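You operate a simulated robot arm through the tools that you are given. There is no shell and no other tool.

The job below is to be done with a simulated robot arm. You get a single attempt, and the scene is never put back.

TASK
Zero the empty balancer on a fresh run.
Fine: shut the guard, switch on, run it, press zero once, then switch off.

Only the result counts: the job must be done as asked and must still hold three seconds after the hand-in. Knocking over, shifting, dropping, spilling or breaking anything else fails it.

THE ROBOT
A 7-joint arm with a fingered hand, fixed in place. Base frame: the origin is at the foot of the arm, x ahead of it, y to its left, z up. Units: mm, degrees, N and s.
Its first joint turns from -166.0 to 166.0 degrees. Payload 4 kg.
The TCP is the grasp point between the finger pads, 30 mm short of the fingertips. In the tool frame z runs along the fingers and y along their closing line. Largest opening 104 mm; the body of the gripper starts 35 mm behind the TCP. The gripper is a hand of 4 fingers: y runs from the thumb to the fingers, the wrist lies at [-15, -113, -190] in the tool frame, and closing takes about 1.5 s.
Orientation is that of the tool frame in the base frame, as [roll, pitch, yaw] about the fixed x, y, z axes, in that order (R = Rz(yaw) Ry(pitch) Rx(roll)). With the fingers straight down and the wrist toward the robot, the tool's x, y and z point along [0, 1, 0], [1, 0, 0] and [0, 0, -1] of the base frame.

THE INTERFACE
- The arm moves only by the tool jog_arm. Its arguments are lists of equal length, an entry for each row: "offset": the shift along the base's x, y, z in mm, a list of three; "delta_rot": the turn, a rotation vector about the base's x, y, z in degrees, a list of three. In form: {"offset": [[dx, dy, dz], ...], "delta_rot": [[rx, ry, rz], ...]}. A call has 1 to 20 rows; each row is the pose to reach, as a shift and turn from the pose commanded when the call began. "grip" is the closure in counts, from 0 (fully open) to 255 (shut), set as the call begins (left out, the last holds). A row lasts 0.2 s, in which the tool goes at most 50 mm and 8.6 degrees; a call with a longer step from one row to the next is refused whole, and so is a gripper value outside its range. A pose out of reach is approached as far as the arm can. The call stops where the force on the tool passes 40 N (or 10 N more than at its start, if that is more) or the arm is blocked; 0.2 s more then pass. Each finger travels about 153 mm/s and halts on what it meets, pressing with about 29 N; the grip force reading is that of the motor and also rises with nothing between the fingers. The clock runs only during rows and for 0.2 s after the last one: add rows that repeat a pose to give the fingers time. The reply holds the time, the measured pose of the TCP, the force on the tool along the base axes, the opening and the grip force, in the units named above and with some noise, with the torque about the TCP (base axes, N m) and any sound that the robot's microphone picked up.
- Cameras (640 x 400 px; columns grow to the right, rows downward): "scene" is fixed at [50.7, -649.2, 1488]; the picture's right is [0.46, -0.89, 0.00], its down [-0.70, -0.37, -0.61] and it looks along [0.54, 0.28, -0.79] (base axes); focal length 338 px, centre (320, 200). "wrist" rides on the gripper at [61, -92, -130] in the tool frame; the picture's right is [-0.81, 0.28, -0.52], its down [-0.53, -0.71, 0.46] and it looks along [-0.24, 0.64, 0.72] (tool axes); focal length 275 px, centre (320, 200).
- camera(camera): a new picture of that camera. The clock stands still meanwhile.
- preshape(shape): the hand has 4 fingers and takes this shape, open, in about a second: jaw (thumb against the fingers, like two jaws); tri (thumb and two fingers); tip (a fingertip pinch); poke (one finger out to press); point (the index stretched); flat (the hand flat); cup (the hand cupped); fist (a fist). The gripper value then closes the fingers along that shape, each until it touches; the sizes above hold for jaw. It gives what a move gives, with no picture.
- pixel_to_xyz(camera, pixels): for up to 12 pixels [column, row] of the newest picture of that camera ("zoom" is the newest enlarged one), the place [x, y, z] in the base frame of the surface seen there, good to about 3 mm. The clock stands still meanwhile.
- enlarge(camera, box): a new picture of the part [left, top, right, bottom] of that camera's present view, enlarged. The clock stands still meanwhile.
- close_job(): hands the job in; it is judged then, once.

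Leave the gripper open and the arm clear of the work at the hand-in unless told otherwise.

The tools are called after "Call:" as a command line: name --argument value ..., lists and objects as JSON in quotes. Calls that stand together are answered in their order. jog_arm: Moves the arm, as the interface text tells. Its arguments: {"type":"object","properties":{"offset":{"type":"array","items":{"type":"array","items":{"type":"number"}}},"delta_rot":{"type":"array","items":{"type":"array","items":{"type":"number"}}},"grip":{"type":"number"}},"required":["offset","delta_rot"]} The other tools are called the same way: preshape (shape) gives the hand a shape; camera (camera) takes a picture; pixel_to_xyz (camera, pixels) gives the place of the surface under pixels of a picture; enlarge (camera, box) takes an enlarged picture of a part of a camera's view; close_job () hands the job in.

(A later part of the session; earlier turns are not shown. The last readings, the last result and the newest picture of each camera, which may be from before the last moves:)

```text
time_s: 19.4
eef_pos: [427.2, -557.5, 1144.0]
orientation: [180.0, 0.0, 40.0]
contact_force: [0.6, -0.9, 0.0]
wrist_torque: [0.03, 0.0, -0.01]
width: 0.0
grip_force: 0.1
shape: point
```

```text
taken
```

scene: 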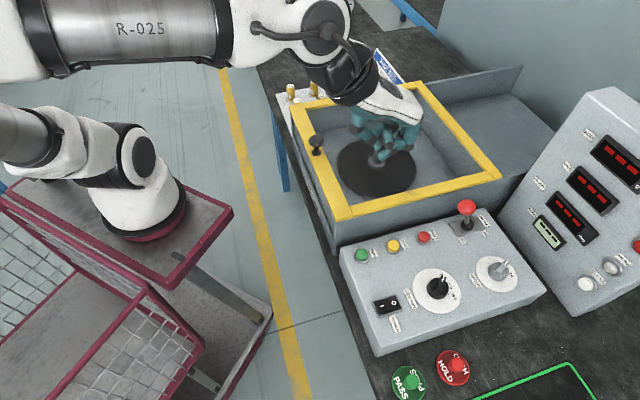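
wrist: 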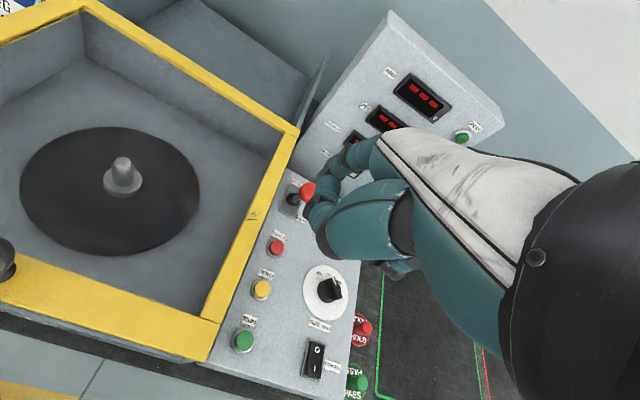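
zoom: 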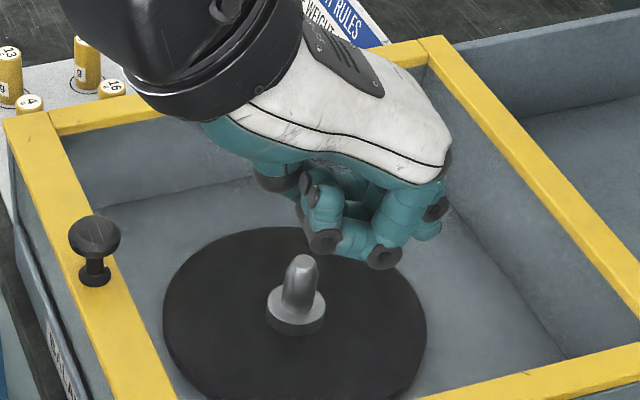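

In "point" I can't yet tell where the index goes, so I'll enlarge the wrist and scene views.

Call:
enlarge --camera "wrist" --box '[280, 120, 440, 290]'

Call:
enlarge --camera "scene" --box '[365, 115, 429, 160]'

```text
2.35 times, centred on (360, 205) of wrist
```

zoom: 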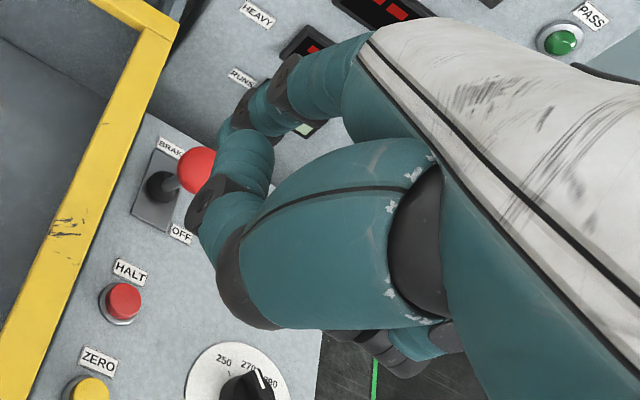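

```text
8.89 times, centred on (397, 138) of scene
```

zoom: 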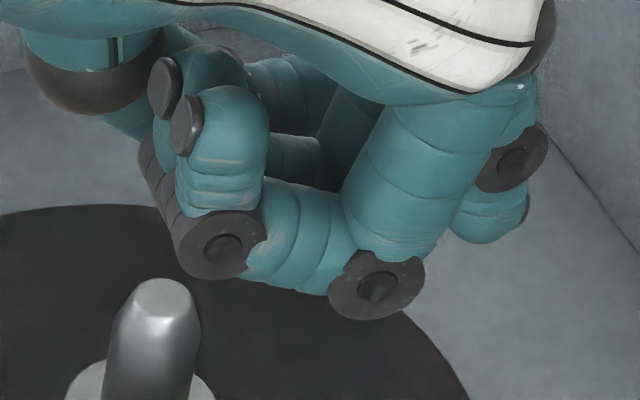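

I'll measure the lowest points of the visible finger parts in this "point" shape.

Call:
pixel_to_xyz --camera "zoom" --pixels '[[490, 230], [480, 238], [515, 215], [375, 310], [345, 300], [400, 310], [220, 270], [200, 270], [300, 285], [190, 205], [90, 100], [530, 130]]'

Call:
enlarge --camera "wrist" --box '[300, 120, 400, 200]'

Call:
pixel_to_xyz --camera "zoom" --pixels '[[190, 100], [200, 140], [170, 140], [150, 150], [120, 210], [140, 240], [60, 250], [100, 280], [250, 120], [200, 120]]'

```text
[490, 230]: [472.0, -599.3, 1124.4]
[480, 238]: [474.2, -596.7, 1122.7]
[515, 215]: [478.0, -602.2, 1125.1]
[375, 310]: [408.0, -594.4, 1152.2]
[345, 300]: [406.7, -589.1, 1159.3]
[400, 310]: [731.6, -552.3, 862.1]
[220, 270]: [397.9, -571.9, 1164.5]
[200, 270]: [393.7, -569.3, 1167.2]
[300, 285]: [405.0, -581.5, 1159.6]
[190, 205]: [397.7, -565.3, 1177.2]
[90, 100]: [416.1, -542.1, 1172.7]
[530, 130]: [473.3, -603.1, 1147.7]
```

```text
5.00 times, centred on (350, 160) of wrist
```

zoom: 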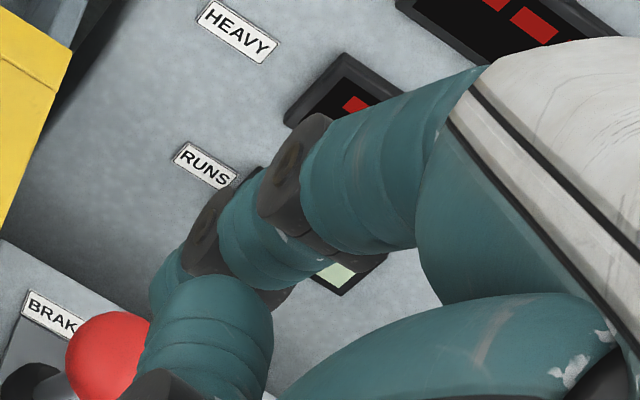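

```text
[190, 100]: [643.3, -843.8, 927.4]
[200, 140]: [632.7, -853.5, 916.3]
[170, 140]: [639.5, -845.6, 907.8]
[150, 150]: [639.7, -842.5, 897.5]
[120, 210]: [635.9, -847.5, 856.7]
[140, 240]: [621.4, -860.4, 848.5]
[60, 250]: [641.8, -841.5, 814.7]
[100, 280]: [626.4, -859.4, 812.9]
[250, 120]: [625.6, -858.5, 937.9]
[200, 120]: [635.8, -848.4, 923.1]
```

In "point", the index hangs nearly straight down about 30 mm below the other fingers, which gives more clearance than "poke". I'll zoom in closely on the index tip in the scene view to locate it relative to the TCP.

Call:
enlarge --camera "scene" --box '[400, 120, 432, 145]'

Call:
pixel_to_xyz --camera "zoom" --pixels '[[240, 320], [260, 340], [280, 340], [300, 330], [320, 310], [340, 280], [240, 280], [280, 300], [320, 270], [300, 350], [260, 360], [220, 320]]'

```text
16.00 times, centred on (416, 132) of scene
```

zoom: 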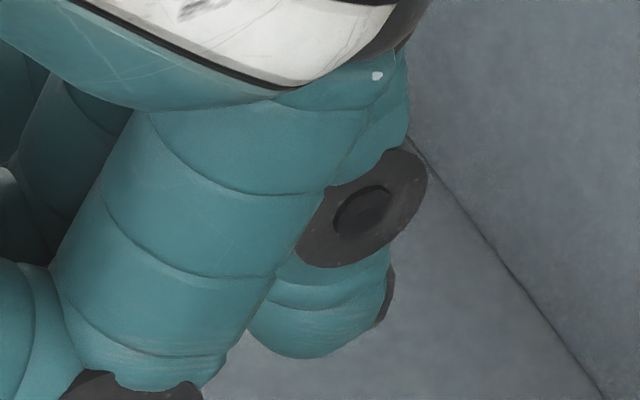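

```text
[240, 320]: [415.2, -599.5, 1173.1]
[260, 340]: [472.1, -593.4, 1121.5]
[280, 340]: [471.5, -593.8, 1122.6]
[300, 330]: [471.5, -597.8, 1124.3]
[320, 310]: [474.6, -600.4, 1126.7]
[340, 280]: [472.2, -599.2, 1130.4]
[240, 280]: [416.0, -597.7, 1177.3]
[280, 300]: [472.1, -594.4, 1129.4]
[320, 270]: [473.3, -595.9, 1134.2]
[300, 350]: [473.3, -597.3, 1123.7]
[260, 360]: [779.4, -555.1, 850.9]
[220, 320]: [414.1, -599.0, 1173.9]
```

I'm not sure whether the index's last segment is hidden. I'll query the wrist view where the tip peeks out, near (333,177) in the full picture.

Call:
enlarge --camera "wrist" --box '[316, 145, 364, 190]'

Call:
pixel_to_xyz --camera "wrist" --pixels '[[332, 176], [331, 180], [330, 184], [333, 173], [340, 168], [336, 170], [346, 160], [352, 167], [358, 158], [342, 190], [340, 200], [325, 200]]'

```text
8.89 times, centred on (340, 168) of wrist
```

zoom: 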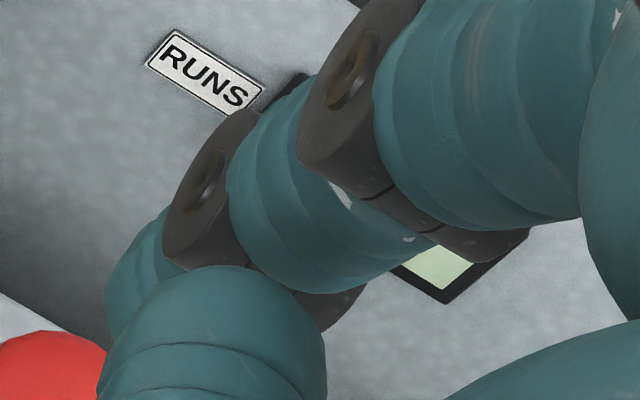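

```text
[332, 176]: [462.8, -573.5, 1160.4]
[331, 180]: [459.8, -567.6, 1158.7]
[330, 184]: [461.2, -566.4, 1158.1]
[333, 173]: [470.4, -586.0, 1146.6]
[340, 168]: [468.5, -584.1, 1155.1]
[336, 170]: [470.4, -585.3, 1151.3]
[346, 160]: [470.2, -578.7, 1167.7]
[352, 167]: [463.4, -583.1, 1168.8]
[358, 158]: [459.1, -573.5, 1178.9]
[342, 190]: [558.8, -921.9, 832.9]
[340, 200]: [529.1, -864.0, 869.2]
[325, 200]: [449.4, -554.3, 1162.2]
```

The index runs nearly vertically, with its tip about [12, 58, 25] from the TCP in the tool frame. Now I'll measure the rocker and buttons accurately from enlarged scene pictures.

Call:
enlarge --camera "scene" --box '[360, 285, 424, 325]'

Call:
pixel_to_xyz --camera "zoom" --pixels '[[155, 185], [350, 115], [405, 230], [200, 290], [220, 212], [338, 178], [275, 195], [180, 240], [380, 170], [130, 180], [415, 250], [60, 200]]'

Call:
enlarge --camera "scene" --box '[350, 225, 446, 265]'

Call:
pixel_to_xyz --camera "zoom" --pixels '[[80, 190], [60, 190], [100, 190], [80, 170], [80, 215], [287, 130], [267, 130], [307, 130], [287, 112], [287, 150], [493, 72], [150, 240]]'

```text
10.00 times, centred on (392, 305) of scene
```

zoom: 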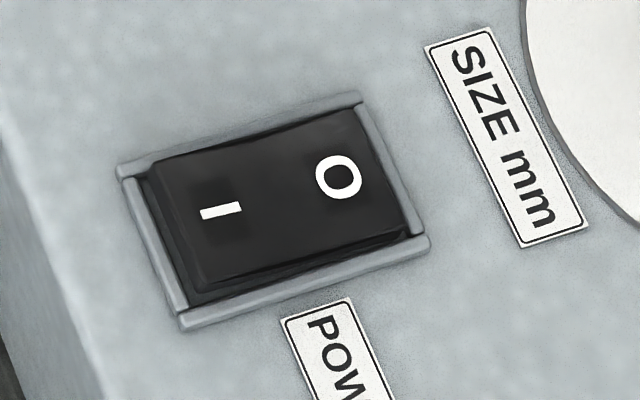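

```text
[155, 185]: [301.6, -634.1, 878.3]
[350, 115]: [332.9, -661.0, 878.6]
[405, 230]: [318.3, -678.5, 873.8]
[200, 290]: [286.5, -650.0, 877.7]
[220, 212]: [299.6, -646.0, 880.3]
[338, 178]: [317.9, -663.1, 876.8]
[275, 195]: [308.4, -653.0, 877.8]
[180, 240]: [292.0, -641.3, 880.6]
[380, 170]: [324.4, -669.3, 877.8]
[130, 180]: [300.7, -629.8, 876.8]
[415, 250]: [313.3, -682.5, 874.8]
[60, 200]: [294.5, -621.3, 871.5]
```

```text
6.67 times, centred on (398, 245) of scene
```

zoom: 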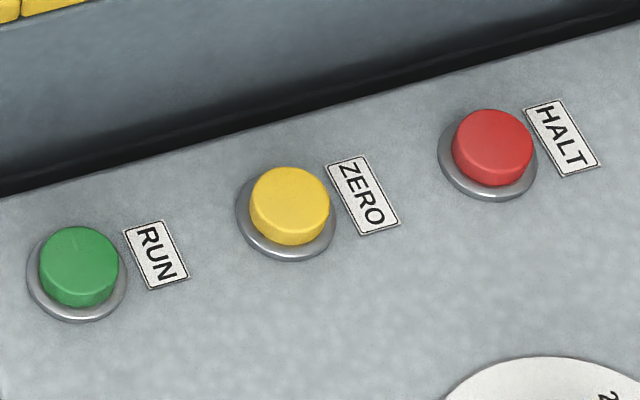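

```text
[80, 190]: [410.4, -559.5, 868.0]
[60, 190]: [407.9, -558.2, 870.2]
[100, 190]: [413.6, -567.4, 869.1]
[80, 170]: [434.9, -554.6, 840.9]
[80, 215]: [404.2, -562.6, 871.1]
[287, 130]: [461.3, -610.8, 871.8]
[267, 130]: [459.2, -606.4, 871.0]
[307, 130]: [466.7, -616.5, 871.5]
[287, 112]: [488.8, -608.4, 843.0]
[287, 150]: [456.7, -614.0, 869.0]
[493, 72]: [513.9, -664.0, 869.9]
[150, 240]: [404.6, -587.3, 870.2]
```

The button caps sit lower in that zoom than I had guessed: RUN at (80,258), ZERO at (290,198) and HALT at (493,140). I'll query those points.

Call:
pixel_to_xyz --camera "zoom" --pixels '[[78, 255], [50, 255], [110, 255], [78, 235], [78, 280], [290, 198], [262, 198], [320, 198], [290, 175], [290, 222], [493, 140], [78, 315]]'

```text
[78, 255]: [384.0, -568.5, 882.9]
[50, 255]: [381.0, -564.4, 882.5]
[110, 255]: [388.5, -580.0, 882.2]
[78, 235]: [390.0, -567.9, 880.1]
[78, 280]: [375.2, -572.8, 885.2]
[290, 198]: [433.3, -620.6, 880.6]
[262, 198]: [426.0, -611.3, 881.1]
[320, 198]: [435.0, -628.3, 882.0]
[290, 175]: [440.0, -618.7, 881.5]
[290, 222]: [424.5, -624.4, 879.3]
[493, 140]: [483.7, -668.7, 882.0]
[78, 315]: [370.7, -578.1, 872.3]
```

RUN is centred near (383,-571), ZERO near (432,-620) and the rocker's I end near (297,-644). Before moving there, I'll check where the robot's cart edges are so the hand doesn't hit them.

Call:
camera --camera "scene"

Call:
pixel_to_xyz --camera "scene" --pixels '[[232, 212], [180, 285], [270, 315], [205, 345], [195, 360], [150, 235], [300, 380], [407, 383], [452, 367], [325, 250], [345, 320], [240, 300]]'

```text
taken
```

scene: 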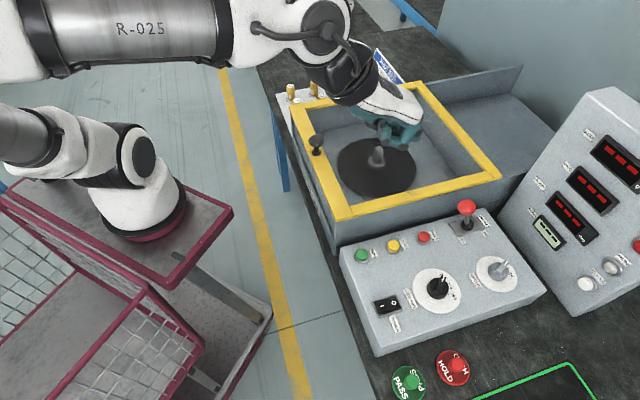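

```text
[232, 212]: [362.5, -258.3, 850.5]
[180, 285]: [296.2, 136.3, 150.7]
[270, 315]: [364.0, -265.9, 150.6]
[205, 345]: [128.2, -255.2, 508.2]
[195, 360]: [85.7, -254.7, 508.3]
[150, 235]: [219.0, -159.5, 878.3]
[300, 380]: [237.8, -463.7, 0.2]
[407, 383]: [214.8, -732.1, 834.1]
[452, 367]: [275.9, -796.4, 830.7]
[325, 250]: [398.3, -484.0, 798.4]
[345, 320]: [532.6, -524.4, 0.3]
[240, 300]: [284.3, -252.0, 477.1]
```

The cart edge is well away at y≈-258. I'll move at height so the index tip is above the rocker's I end, then come partway down.

Call:
jog_arm --offset '[[-35, -10, 0], [-70, -20, 0], [-105, -30, 0], [-140, -40, 0], [-176, -49, 0], [-176, -49, -40], [-176, -49, -80], [-176, -49, -120], [-176, -49, -160], [-176, -49, -190]]' --delta_rot '[[0, 0, 0], [0, 0, 0], [0, 0, 0], [0, 0, 0], [0, 0, 0], [0, 0, 0], [0, 0, 0], [0, 0, 0], [0, 0, 0], [0, 0, 0]]'

Call:
camera --camera "scene"

Call:
camera --camera "wrist"

```text
time_s: 21.6
eef_pos: [248.0, -606.0, 953.7]
orientation: [-179.9, 0.0, 40.0]
contact_force: [0.9, -0.2, 1.0]
wrist_torque: [0.0, -0.02, 0.03]
width: 0.1
grip_force: 0.0
shape: point
```

```text
taken
```

scene: 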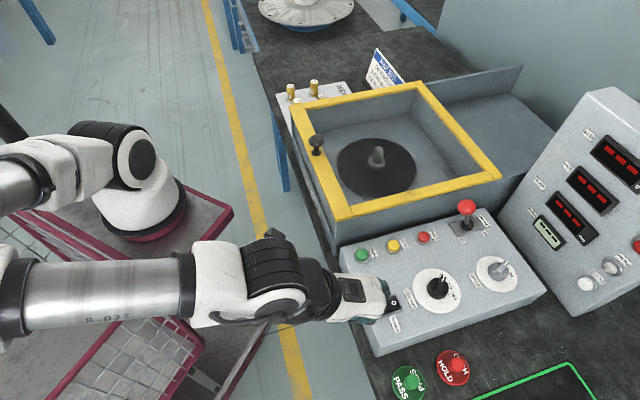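

```text
taken
```

wrist: 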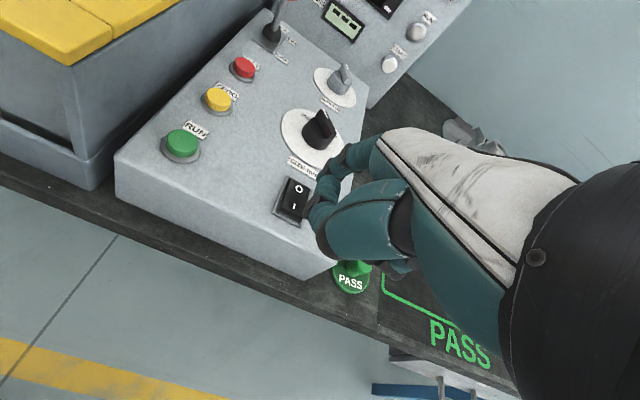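

The hand is above the rocker area with the tip about 45 mm over the panel. I'll zoom in to check the alignment between the index and the rocker.

Call:
enlarge --camera "wrist" --box '[260, 130, 388, 230]'

Call:
pixel_to_xyz --camera "wrist" --pixels '[[298, 188], [293, 207], [300, 180], [290, 213], [180, 142], [217, 98], [320, 187], [324, 180], [328, 170], [315, 190]]'

Call:
enlarge --camera "scene" --box '[345, 270, 425, 340]'

```text
4.00 times, centred on (324, 180) of wrist
```

zoom: 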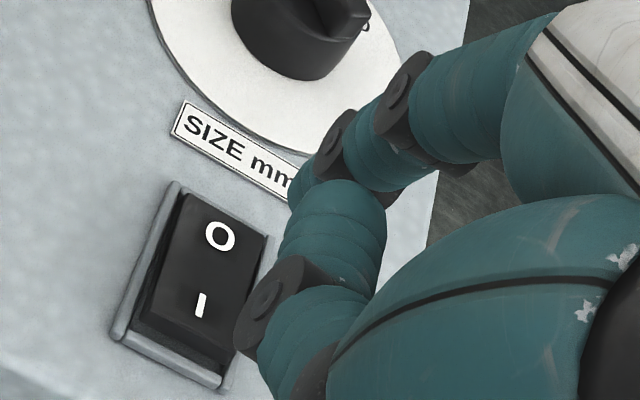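

```text
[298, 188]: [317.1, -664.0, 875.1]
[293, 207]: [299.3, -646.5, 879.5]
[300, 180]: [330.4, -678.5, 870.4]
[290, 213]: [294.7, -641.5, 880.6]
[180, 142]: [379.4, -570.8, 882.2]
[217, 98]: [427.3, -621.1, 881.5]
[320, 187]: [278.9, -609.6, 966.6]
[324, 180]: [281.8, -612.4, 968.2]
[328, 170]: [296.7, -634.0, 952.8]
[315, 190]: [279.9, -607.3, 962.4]
```

```text
5.71 times, centred on (385, 305) of scene
```

zoom: 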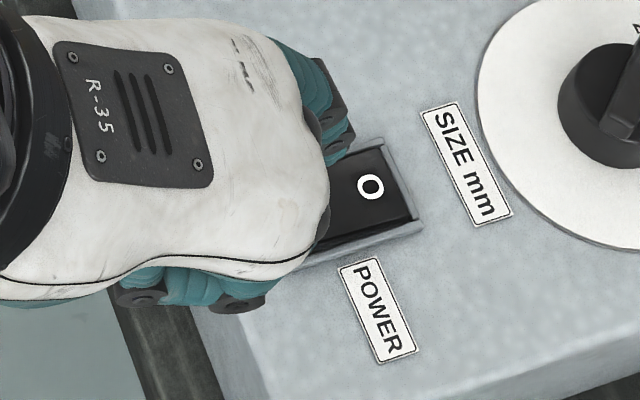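

I'll measure the visible index segments in this scene zoom to check my tip estimate.

Call:
pixel_to_xyz --camera "zoom" --pixels '[[340, 147], [345, 135], [335, 145], [330, 100], [320, 70], [340, 105], [350, 140], [335, 152], [328, 140], [300, 50], [340, 120], [348, 128]]'

Call:
enlarge --camera "scene" --box '[373, 278, 405, 303]'

```text
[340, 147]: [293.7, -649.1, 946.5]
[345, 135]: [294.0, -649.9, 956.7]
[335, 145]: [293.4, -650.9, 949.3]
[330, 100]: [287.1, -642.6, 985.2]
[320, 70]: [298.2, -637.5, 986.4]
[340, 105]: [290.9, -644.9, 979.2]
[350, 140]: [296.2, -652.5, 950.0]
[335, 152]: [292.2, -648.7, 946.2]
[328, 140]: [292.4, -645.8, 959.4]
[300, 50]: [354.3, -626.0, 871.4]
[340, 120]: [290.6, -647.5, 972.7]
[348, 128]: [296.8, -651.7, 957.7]
```

```text
16.00 times, centred on (389, 290) of scene
```

zoom: 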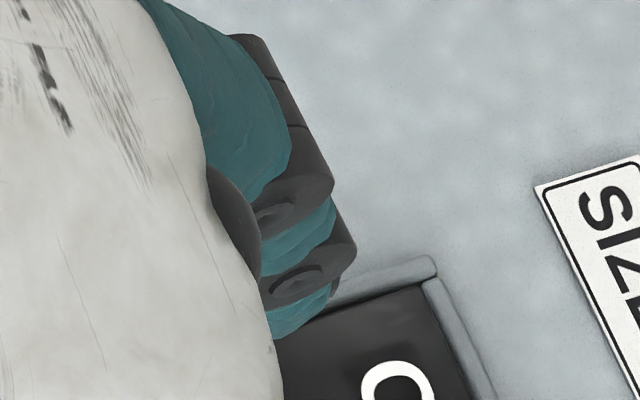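

The tip estimate agrees, at about (299,-645), right over the I mark. I'll nudge 2 mm outward from the pivot and press down in small steps while watching the force.

Call:
jog_arm --offset '[[-2, 2, -15], [-2, 2, -30], [-2, 2, -38], [-2, 2, -41], [-2, 2, -44], [-2, 2, -46], [-2, 2, -48]]' --delta_rot '[[0, 0, 0], [0, 0, 0], [0, 0, 0], [0, 0, 0], [0, 0, 0], [0, 0, 0], [0, 0, 0]]'

Call:
enlarge --camera "wrist" --box '[260, 130, 388, 230]'

Call:
camera --camera "scene"

```text
time_s: 23.2
eef_pos: [248.2, -607.7, 906.3]
orientation: [-179.9, 0.1, 40.0]
contact_force: [-0.4, 0.0, 0.8]
wrist_torque: [-0.04, -0.03, -0.01]
width: 0.1
grip_force: 0.1
shape: point
```

```text
4.00 times, centred on (324, 180) of wrist
```

zoom: 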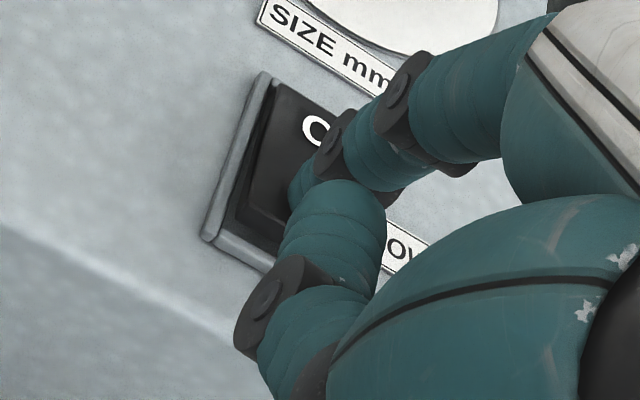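

```text
taken
```

scene: 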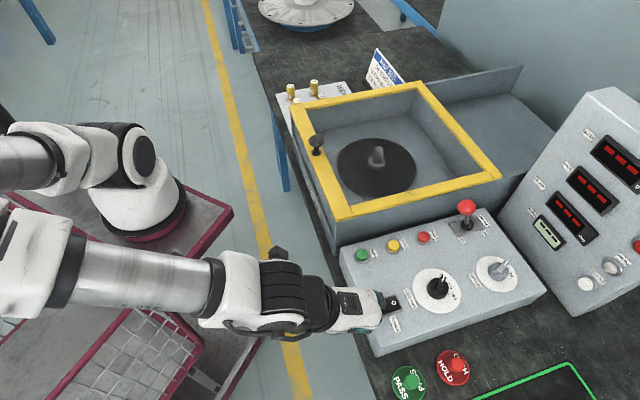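

There's no contact yet at TCP z≈906. I'll continue down in 2 mm steps until the rocker gives.

Call:
jog_arm --offset '[[-1, 1, -2], [-1, 1, -4], [-1, 1, -6], [-1, 1, -8]]' --delta_rot '[[0, 0, 0], [0, 0, 0], [0, 0, 0], [0, 0, 0]]'

Call:
enlarge --camera "wrist" --box '[260, 130, 388, 230]'

Call:
enlarge --camera "scene" --box '[345, 270, 425, 340]'

```text
time_s: 24.2
eef_pos: [246.0, -607.8, 902.2]
orientation: [179.6, 0.3, 40.0]
contact_force: [-3.9, 7.3, 19.5]
wrist_torque: [-0.65, -1.0, 0.18]
width: 0.0
grip_force: 0.0
shape: point
heard: click
stopped in row 4: the force on the tool passed its limit at 44 N (the readings are from after the stop); the commanded pose is now the measured one
```

```text
4.00 times, centred on (324, 180) of wrist
```

zoom: 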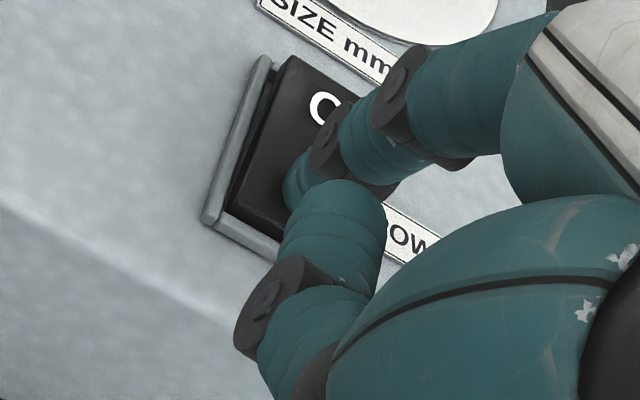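

```text
5.71 times, centred on (385, 305) of scene
```

zoom: 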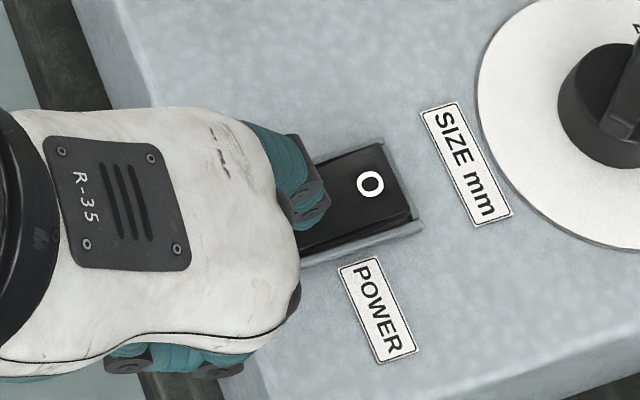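

I heard a click and the rocker has tipped, with the O side now raised. I'll lift off and check the displays and lamps.

Call:
jog_arm --offset '[[0, 0, 10], [0, 0, 35], [0, 0, 60]]' --delta_rot '[[0, 0, 0], [0, 0, 0], [0, 0, 0]]'

Call:
camera --camera "scene"

Call:
enlarge --camera "scene" --box '[500, 80, 640, 320]'

Call:
camera --camera "wrist"

```text
time_s: 25.0
eef_pos: [245.0, -608.5, 960.9]
orientation: [179.7, 0.2, 39.9]
contact_force: [0.2, 0.1, -0.7]
wrist_torque: [0.02, -0.01, 0.01]
width: 0.0
grip_force: 0.2
shape: point
```

```text
taken
```

scene: 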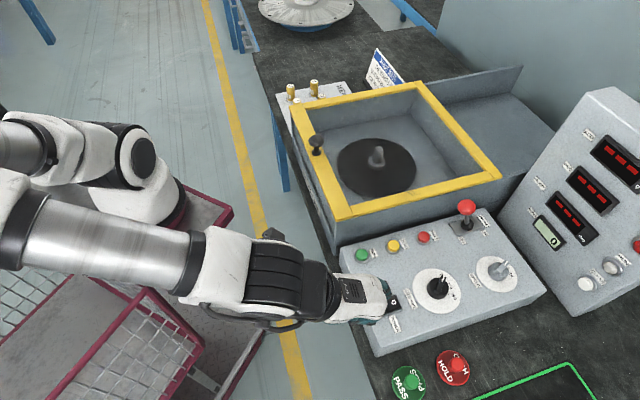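

```text
1.67 times, centred on (570, 200) of scene
```

zoom: 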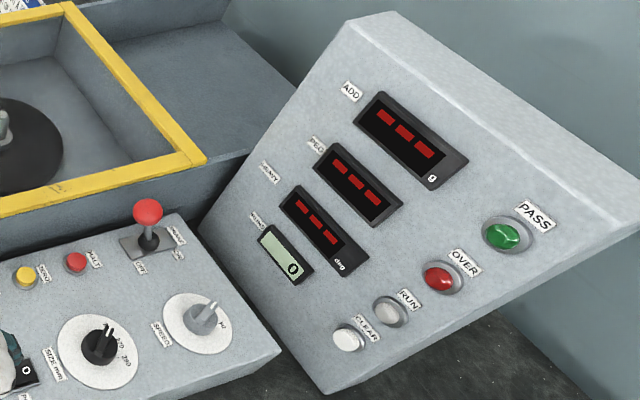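

```text
taken
```

wrist: 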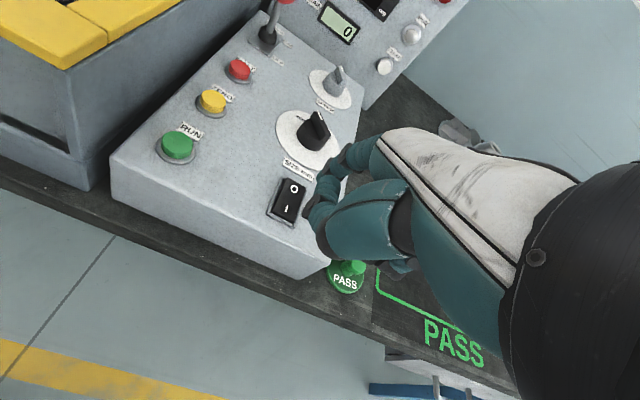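

RUNS now reads 0, so power is on. Before pressing RUN I'll zoom in on the lamps and the rocker.

Call:
enlarge --camera "scene" --box '[530, 200, 640, 300]'

Call:
enlarge --camera "wrist" --box '[140, 60, 332, 230]'

Call:
pixel_to_xyz --camera "wrist" --pixels '[[178, 143], [211, 100], [238, 68], [293, 189], [288, 207], [165, 143], [190, 146], [178, 135], [176, 152]]'

```text
4.00 times, centred on (585, 250) of scene
```

zoom: 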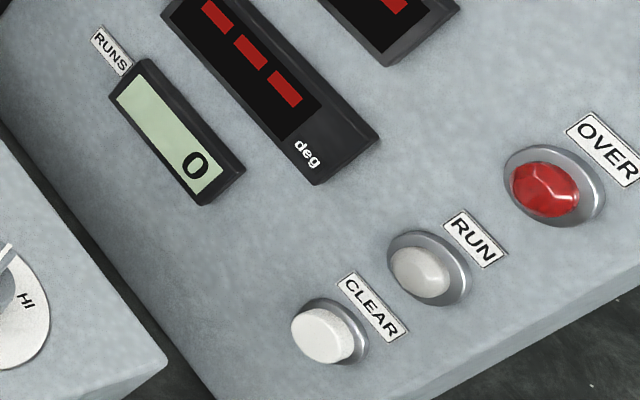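

```text
2.35 times, centred on (236, 145) of wrist
```

zoom: 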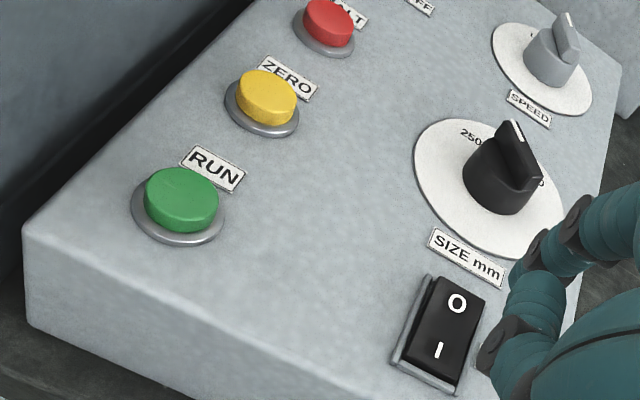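

```text
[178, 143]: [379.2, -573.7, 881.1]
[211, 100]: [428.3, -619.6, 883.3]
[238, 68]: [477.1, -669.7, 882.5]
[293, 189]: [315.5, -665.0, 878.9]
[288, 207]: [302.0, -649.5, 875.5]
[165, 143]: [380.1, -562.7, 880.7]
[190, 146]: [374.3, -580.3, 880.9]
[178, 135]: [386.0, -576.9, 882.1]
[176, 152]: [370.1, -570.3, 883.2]
```

The power is on, the guard is shut, and the brake is off. CLEAR turns out to be a push button, and RUN, OVER and PASS are lamps. Next I'll move the index tip above the green RUN button at about (381,-572), staying above guard height.

Call:
jog_arm --offset '[[22, 19, 10], [44, 38, 10], [65, 56, 10], [85, 74, 10], [85, 74, -10], [85, 74, -30]]' --delta_rot '[[0, 0, 0], [0, 0, 0], [0, 0, 0], [0, 0, 0], [0, 0, 0], [0, 0, 0]]'

Call:
camera --camera "scene"

Call:
enlarge --camera "scene" --box '[325, 220, 421, 280]'

Call:
camera --camera "wrist"

```text
time_s: 26.4
eef_pos: [331.6, -532.3, 930.4]
orientation: [179.8, 0.3, 40.0]
contact_force: [-0.2, 0.9, 0.0]
wrist_torque: [-0.03, 0.0, 0.03]
width: 0.0
grip_force: 0.0
shape: point
```

```text
taken
```

scene: 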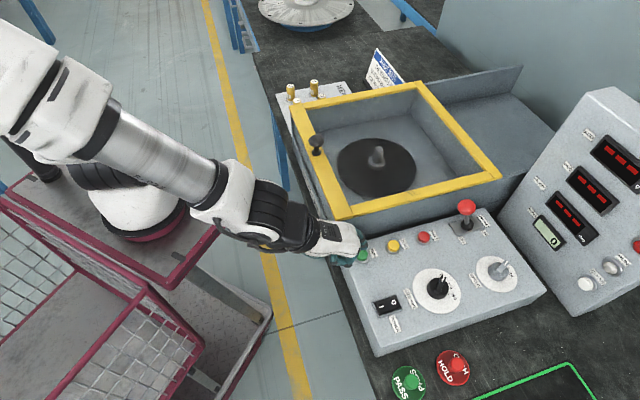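

```text
6.67 times, centred on (373, 250) of scene
```

zoom: 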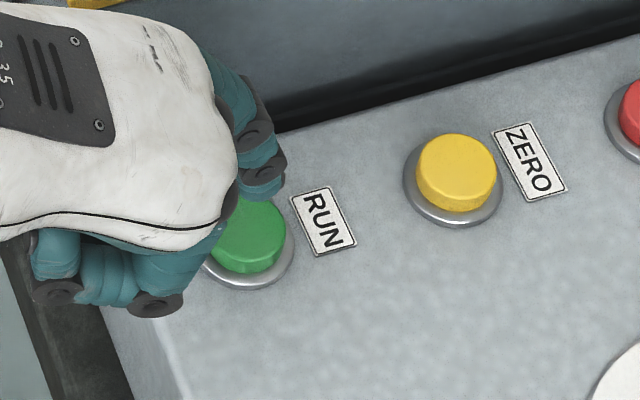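

```text
taken
```

wrist: 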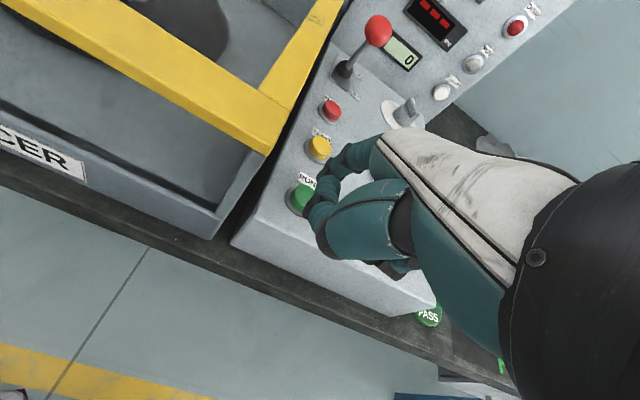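

The index tip shows beside the green cap in the scene zoom near (262,188). I'll measure its position against the button.

Call:
enlarge --camera "scene" --box '[348, 235, 380, 260]'

Call:
pixel_to_xyz --camera "zoom" --pixels '[[240, 225], [260, 220], [280, 220], [250, 240], [270, 240], [290, 235], [260, 250], [230, 240], [270, 190], [290, 180], [200, 330], [240, 320]]'

```text
16.00 times, centred on (364, 248) of scene
```

zoom: 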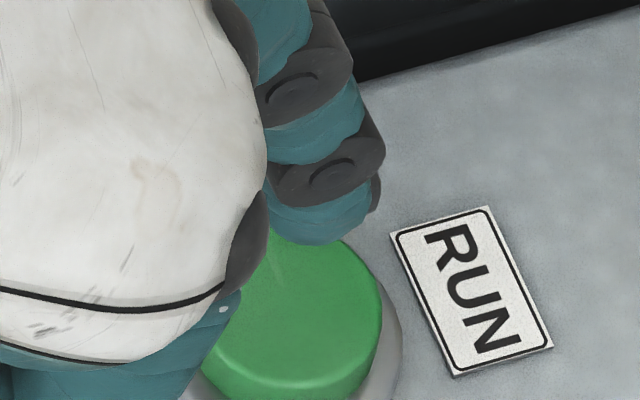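

```text
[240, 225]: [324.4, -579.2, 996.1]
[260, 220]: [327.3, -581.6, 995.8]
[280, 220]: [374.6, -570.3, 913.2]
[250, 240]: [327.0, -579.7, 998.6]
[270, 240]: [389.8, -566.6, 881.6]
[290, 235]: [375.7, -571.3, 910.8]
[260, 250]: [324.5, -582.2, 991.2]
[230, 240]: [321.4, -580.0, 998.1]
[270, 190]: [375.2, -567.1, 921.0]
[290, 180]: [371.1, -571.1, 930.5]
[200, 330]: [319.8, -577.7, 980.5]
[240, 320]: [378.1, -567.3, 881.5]
```

The index tip is about (382,-571), right over the RUN button. I'll press down in small steps.

Call:
jog_arm --offset '[[0, 0, -12], [0, 0, -20], [0, 0, -23], [0, 0, -25], [0, 0, -27], [0, 0, -29]]' --delta_rot '[[0, 0, 0], [0, 0, 0], [0, 0, 0], [0, 0, 0], [0, 0, 0], [0, 0, 0]]'

Call:
enlarge --camera "scene" --box '[530, 200, 640, 300]'

```text
time_s: 27.8
eef_pos: [331.3, -532.7, 901.9]
orientation: [179.6, 0.2, 39.9]
contact_force: [-1.9, 2.0, 7.9]
wrist_torque: [-0.28, -0.41, 0.01]
width: 0.4
grip_force: 0.0
shape: point
heard: click
```

```text
4.00 times, centred on (585, 250) of scene
```

zoom: 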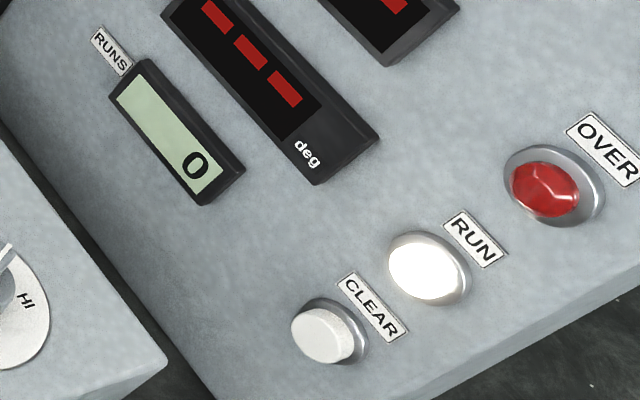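

A click came and the RUN lamp is lit, so the run has started. I'll lift off and wait while watching the displays.

Call:
jog_arm --offset '[[0, 0, 8], [0, 0, 20], [0, 0, 40], [0, 0, 40], [0, 0, 40], [0, 0, 40], [0, 0, 40], [0, 0, 40], [0, 0, 40], [0, 0, 40]]' --delta_rot '[[0, 0, 0], [0, 0, 0], [0, 0, 0], [0, 0, 0], [0, 0, 0], [0, 0, 0], [0, 0, 0], [0, 0, 0], [0, 0, 0], [0, 0, 0]]'

Call:
camera --camera "scene"

Call:
enlarge --camera "scene" --box '[500, 80, 640, 320]'

```text
time_s: 30.0
eef_pos: [332.6, -534.2, 940.9]
orientation: [179.7, 0.2, 40.0]
contact_force: [0.3, -0.1, 0.4]
wrist_torque: [0.03, 0.01, -0.01]
width: 0.0
grip_force: 0.3
shape: point
```

```text
taken
```

scene: 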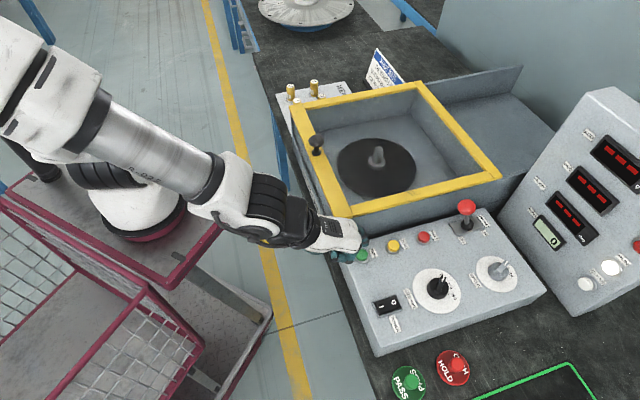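

```text
1.67 times, centred on (570, 200) of scene
```

zoom: 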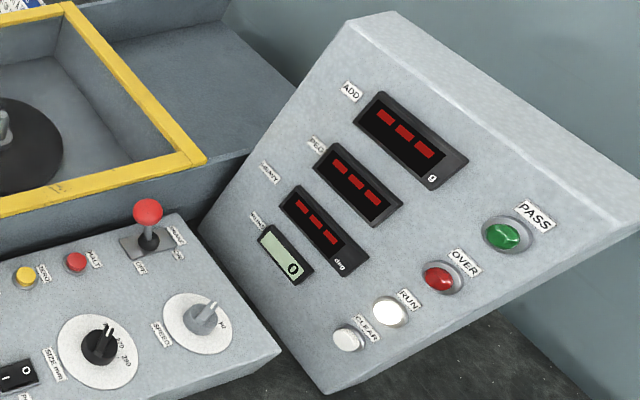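

The RUN lamp is still lit and the run count is still 0. While it spins I'll move the tip above the yellow ZERO button at (431,-620) without touching it, then wait.

Call:
jog_arm --offset '[[16, -16, 10], [32, -32, 10], [49, -49, 10], [49, -49, 0], [49, -49, 0], [49, -49, 0], [49, -49, 0], [49, -49, 0], [49, -49, 0], [49, -49, 0], [49, -49, 0], [49, -49, 0], [49, -49, 0], [49, -49, 0], [49, -49, 0]]' --delta_rot '[[0, 0, 0], [0, 0, 0], [0, 0, 0], [0, 0, 0], [0, 0, 0], [0, 0, 0], [0, 0, 0], [0, 0, 0], [0, 0, 0], [0, 0, 0], [0, 0, 0], [0, 0, 0], [0, 0, 0], [0, 0, 0], [0, 0, 0]]'

Call:
camera --camera "scene"

Call:
enlarge --camera "scene" --box '[500, 80, 640, 320]'

Call:
enlarge --camera "scene" --box '[345, 215, 441, 275]'

```text
time_s: 33.2
eef_pos: [379.9, -583.6, 941.1]
orientation: [179.8, 0.2, 39.8]
contact_force: [0.3, 0.2, -0.5]
wrist_torque: [0.0, -0.05, 0.0]
width: 0.0
grip_force: 0.1
shape: point
```

```text
taken
```

scene: 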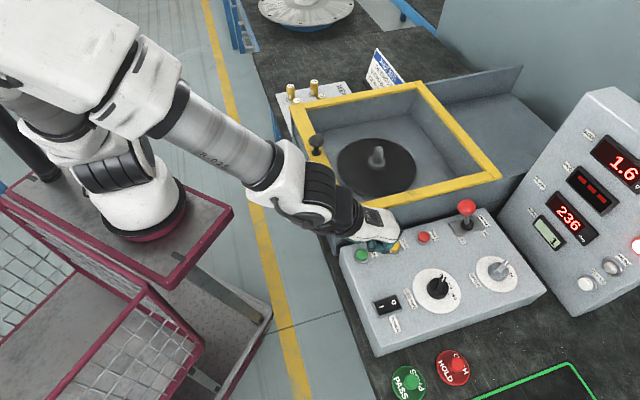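

```text
1.67 times, centred on (570, 200) of scene
```

zoom: 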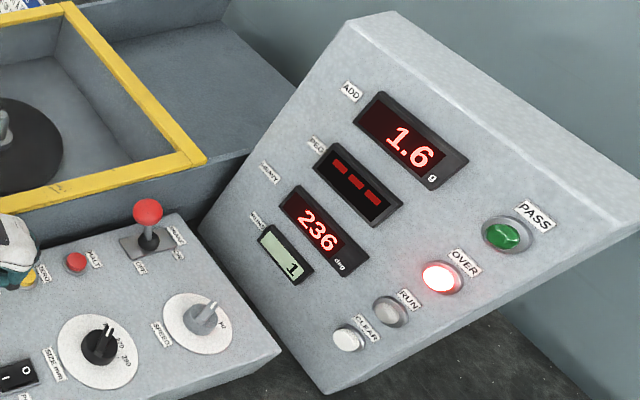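

```text
6.67 times, centred on (393, 245) of scene
```

zoom: 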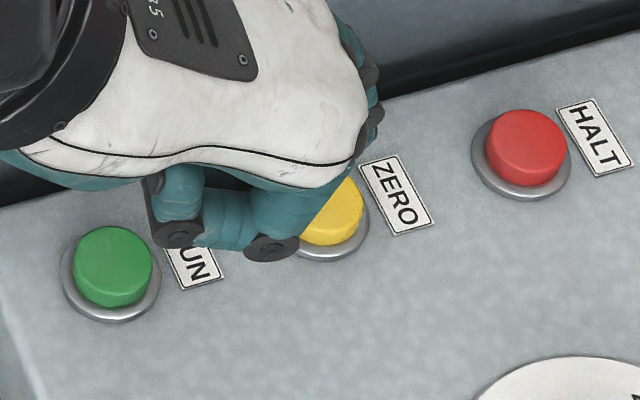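

The run finished: RUNS=1, ADD 1.6 g, HEAVY 236 deg, OVER lit, and the RUN lamp is out. The tip is over ZERO, so I'll press it once, slowly.

Call:
jog_arm --offset '[[0, 0, -14], [0, 0, -27], [0, 0, -33], [0, 0, -35], [0, 0, -37], [0, 0, -39]]' --delta_rot '[[0, 0, 0], [0, 0, 0], [0, 0, 0], [0, 0, 0], [0, 0, 0], [0, 0, 0]]'

Call:
enlarge --camera "scene" --box '[500, 80, 640, 320]'

```text
time_s: 34.6
eef_pos: [381.5, -582.5, 903.7]
orientation: [179.6, 0.2, 40.0]
contact_force: [-1.6, 0.6, 4.5]
wrist_torque: [-0.17, -0.23, 0.05]
width: 0.0
grip_force: 0.1
shape: point
heard: click
```

```text
1.67 times, centred on (570, 200) of scene
```

zoom: 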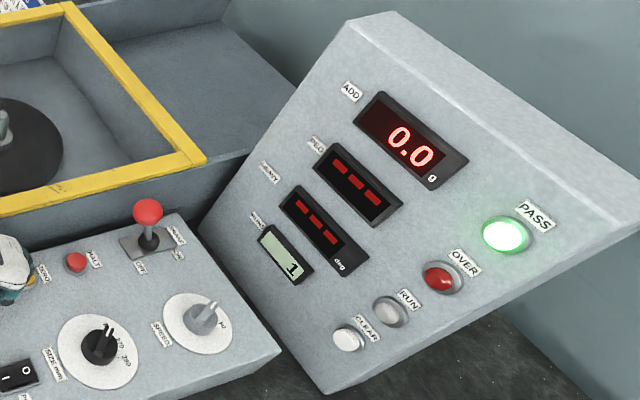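

ADD now reads 0.0 and PASS is lit, so the zero was taken. I'll lift straight up off ZERO, then move above the rocker's O end at about (321,-666).

Call:
jog_arm --offset '[[0, 0, 15], [0, 0, 40], [0, 0, 65], [-28, -11, 65], [-56, -23, 65], [-84, -34, 65], [-111, -45, 65], [-111, -45, 50], [-111, -45, 30]]' --delta_rot '[[0, 0, 0], [0, 0, 0], [0, 0, 0], [0, 0, 0], [0, 0, 0], [0, 0, 0], [0, 0, 0], [0, 0, 0], [0, 0, 0]]'

Call:
camera --camera "scene"

Call:
enlarge --camera "scene" --box '[357, 275, 421, 325]'

Call:
enlarge --camera "wrist" --box '[260, 130, 388, 230]'

```text
time_s: 36.6
eef_pos: [269.7, -630.7, 932.6]
orientation: [179.7, 0.2, 39.8]
contact_force: [-0.9, 0.4, -0.2]
wrist_torque: [-0.01, 0.02, 0.0]
width: 96.1
grip_force: 0.0
shape: point
```

```text
taken
```

scene: 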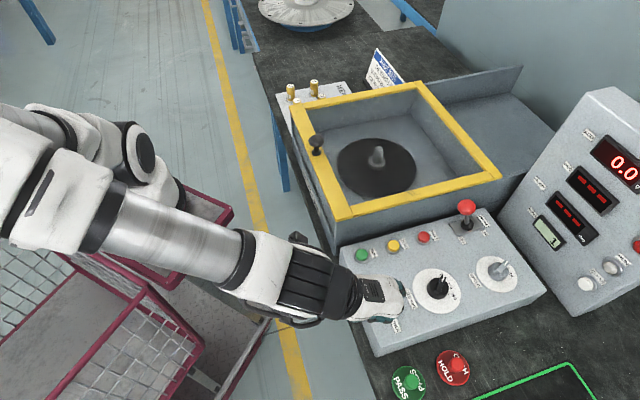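

```text
8.00 times, centred on (389, 300) of scene
```

zoom: 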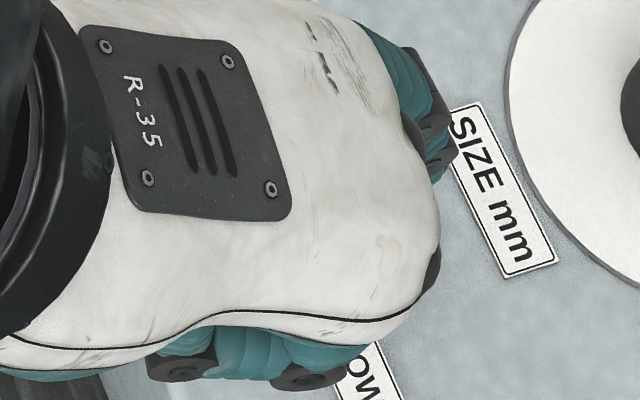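

```text
4.00 times, centred on (324, 180) of wrist
```

zoom: 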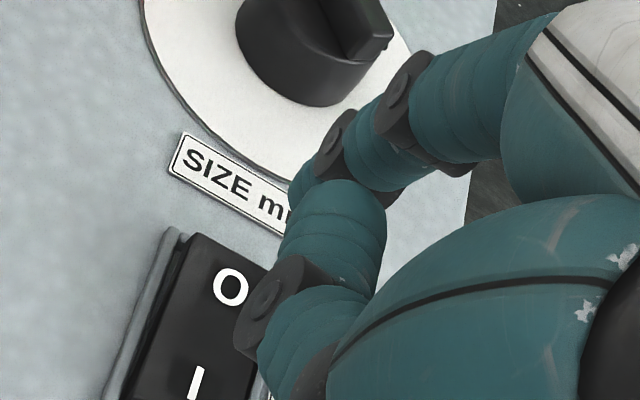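

I'll measure the visible part of the index here to confirm it's over the O end before pressing.

Call:
enlarge --camera "scene" --box '[390, 278, 422, 303]'

Call:
pixel_to_xyz --camera "zoom" --pixels '[[215, 205], [225, 200], [235, 195], [245, 185], [220, 215], [210, 190], [230, 170], [250, 160], [240, 205], [205, 210], [200, 150], [220, 120]]'

Call:
pixel_to_xyz --camera "wrist" --pixels '[[301, 202], [293, 226], [303, 195], [298, 205], [290, 200], [287, 225], [308, 200]]'

```text
16.00 times, centred on (406, 290) of scene
```

zoom: 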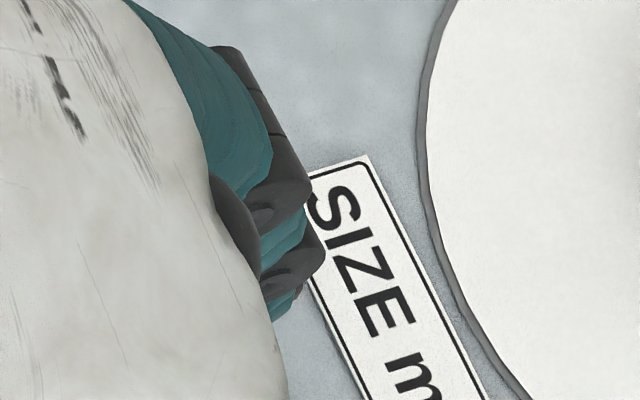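

```text
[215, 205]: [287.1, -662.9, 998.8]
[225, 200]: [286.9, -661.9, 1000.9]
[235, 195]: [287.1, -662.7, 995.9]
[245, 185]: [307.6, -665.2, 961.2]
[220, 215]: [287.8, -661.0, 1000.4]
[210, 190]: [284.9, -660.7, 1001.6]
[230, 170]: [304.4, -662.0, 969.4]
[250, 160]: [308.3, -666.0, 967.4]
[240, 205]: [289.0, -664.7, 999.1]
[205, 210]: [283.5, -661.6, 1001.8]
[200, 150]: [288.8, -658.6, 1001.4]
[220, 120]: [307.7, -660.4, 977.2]
```

```text
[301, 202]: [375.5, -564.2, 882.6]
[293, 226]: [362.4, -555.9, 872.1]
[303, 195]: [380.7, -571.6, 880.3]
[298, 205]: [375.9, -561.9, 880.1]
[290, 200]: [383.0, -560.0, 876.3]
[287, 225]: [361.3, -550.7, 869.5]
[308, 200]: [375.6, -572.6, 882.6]
```

The finger position matches the kinematics, so the tip should be over the O end. I'll shift 1.5–2 mm inward to stay off the rocker frame, then press down in small steps.

Call:
jog_arm --offset '[[-1.5, 2, -12], [-1.5, 2, -22], [-1.5, 2, -26], [-1.5, 2, -28], [-1.5, 2, -30], [-1.5, 2, -31.5]]' --delta_rot '[[0, 0, 0], [0, 0, 0], [0, 0, 0], [0, 0, 0], [0, 0, 0], [0, 0, 0]]'

Call:
enlarge --camera "scene" --box '[500, 80, 640, 320]'

Call:
camera --camera "wrist"

```text
time_s: 38.0
eef_pos: [267.0, -625.6, 902.8]
orientation: [179.7, 0.2, 39.9]
contact_force: [-0.5, 0.5, 3.4]
wrist_torque: [-0.12, -0.15, 0.0]
width: 0.0
grip_force: 0.2
shape: point
heard: click
```

```text
1.67 times, centred on (570, 200) of scene
```

zoom: 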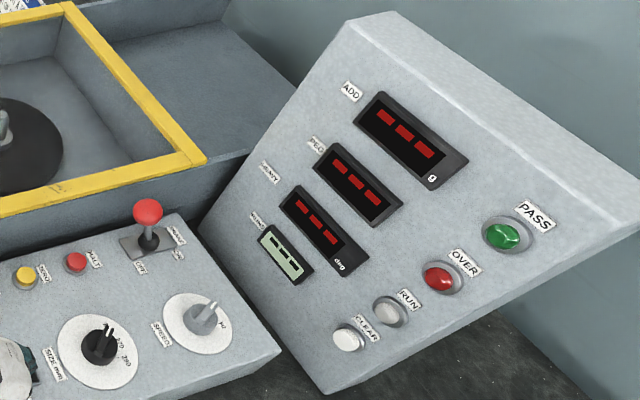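

```text
taken
```

wrist: 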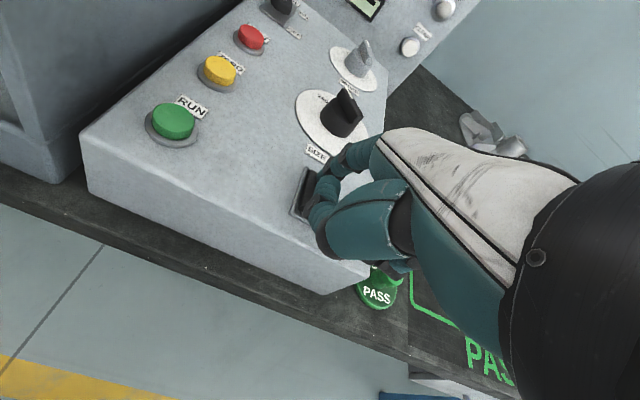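

A click came and all displays are dashes with the lamps dark, so power is off. I'll lift straight up and retreat from the panel toward the robot.

Call:
jog_arm --offset '[[0, 0, 10], [0, 0, 40], [0, 0, 80], [0, 0, 120], [0, 0, 160], [0, 0, 200], [-20, 30, 230], [-40, 60, 250], [-60, 90, 260]]' --delta_rot '[[0, 0, 0], [0, 0, 0], [0, 0, 0], [0, 0, 0], [0, 0, 0], [0, 0, 0], [0, 0, 0], [0, 0, 0], [0, 0, 0]]'

Call:
preshape --shape "jaw"

Call:
camera --camera "scene"

Call:
enlarge --camera "scene" --box '[330, 190, 550, 350]'

Call:
enlarge --camera "scene" --box '[270, 40, 590, 240]'

Call:
enlarge --camera "scene" --box '[360, 285, 424, 325]'

```text
time_s: 40.0
eef_pos: [207.7, -535.8, 1162.9]
orientation: [179.7, 0.3, 40.0]
contact_force: [-0.1, -0.1, 0.4]
wrist_torque: [-0.01, -0.01, 0.05]
width: 0.0
grip_force: 0.0
shape: point
```

```text
time_s: 40.9
eef_pos: [206.7, -535.9, 1161.4]
orientation: [179.7, 0.2, 40.0]
contact_force: [-0.1, 0.3, -0.1]
wrist_torque: [-0.03, -0.04, 0.01]
width: 103.8
grip_force: 0.0
shape: jaw
```

```text
taken
```

scene: 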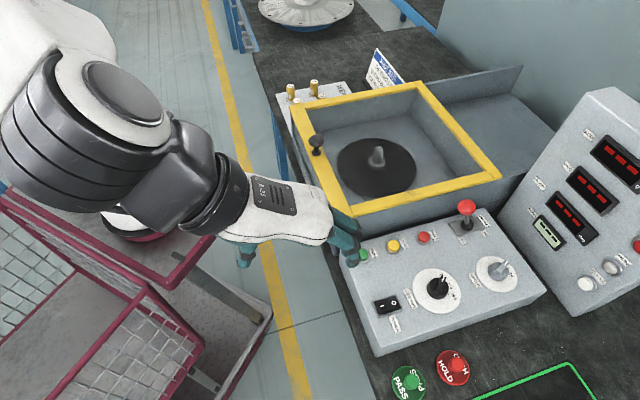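

```text
2.50 times, centred on (440, 270) of scene
```

zoom: 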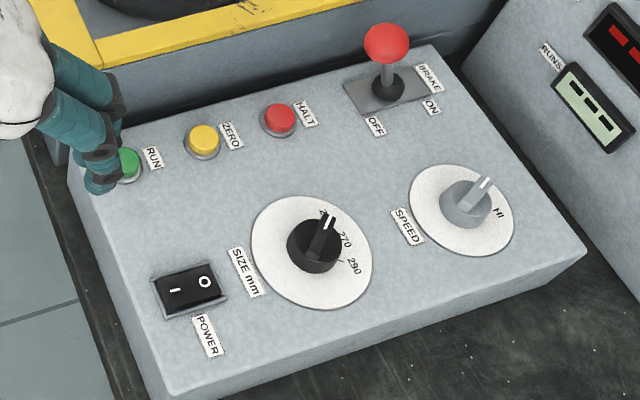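

```text
2.00 times, centred on (430, 140) of scene
```

zoom: 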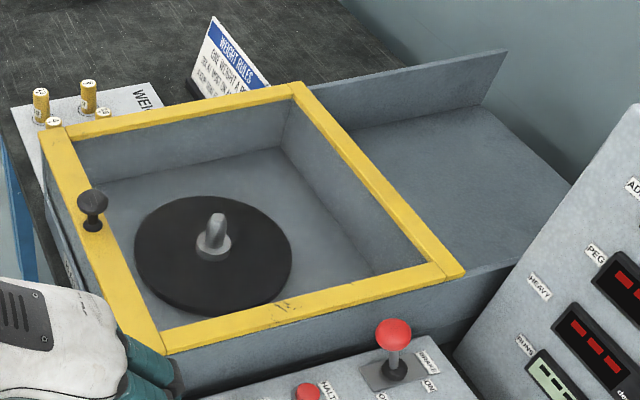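

```text
10.00 times, centred on (392, 305) of scene
```

zoom: 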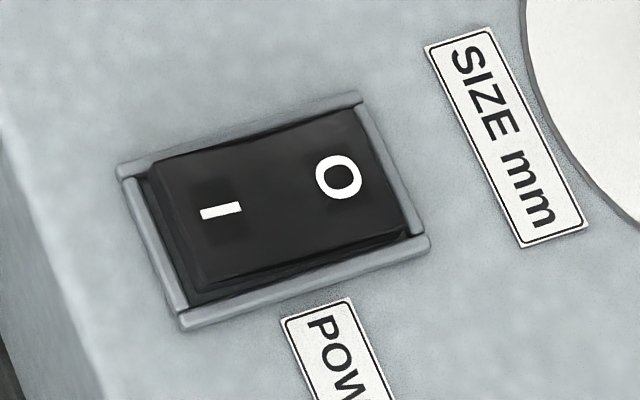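

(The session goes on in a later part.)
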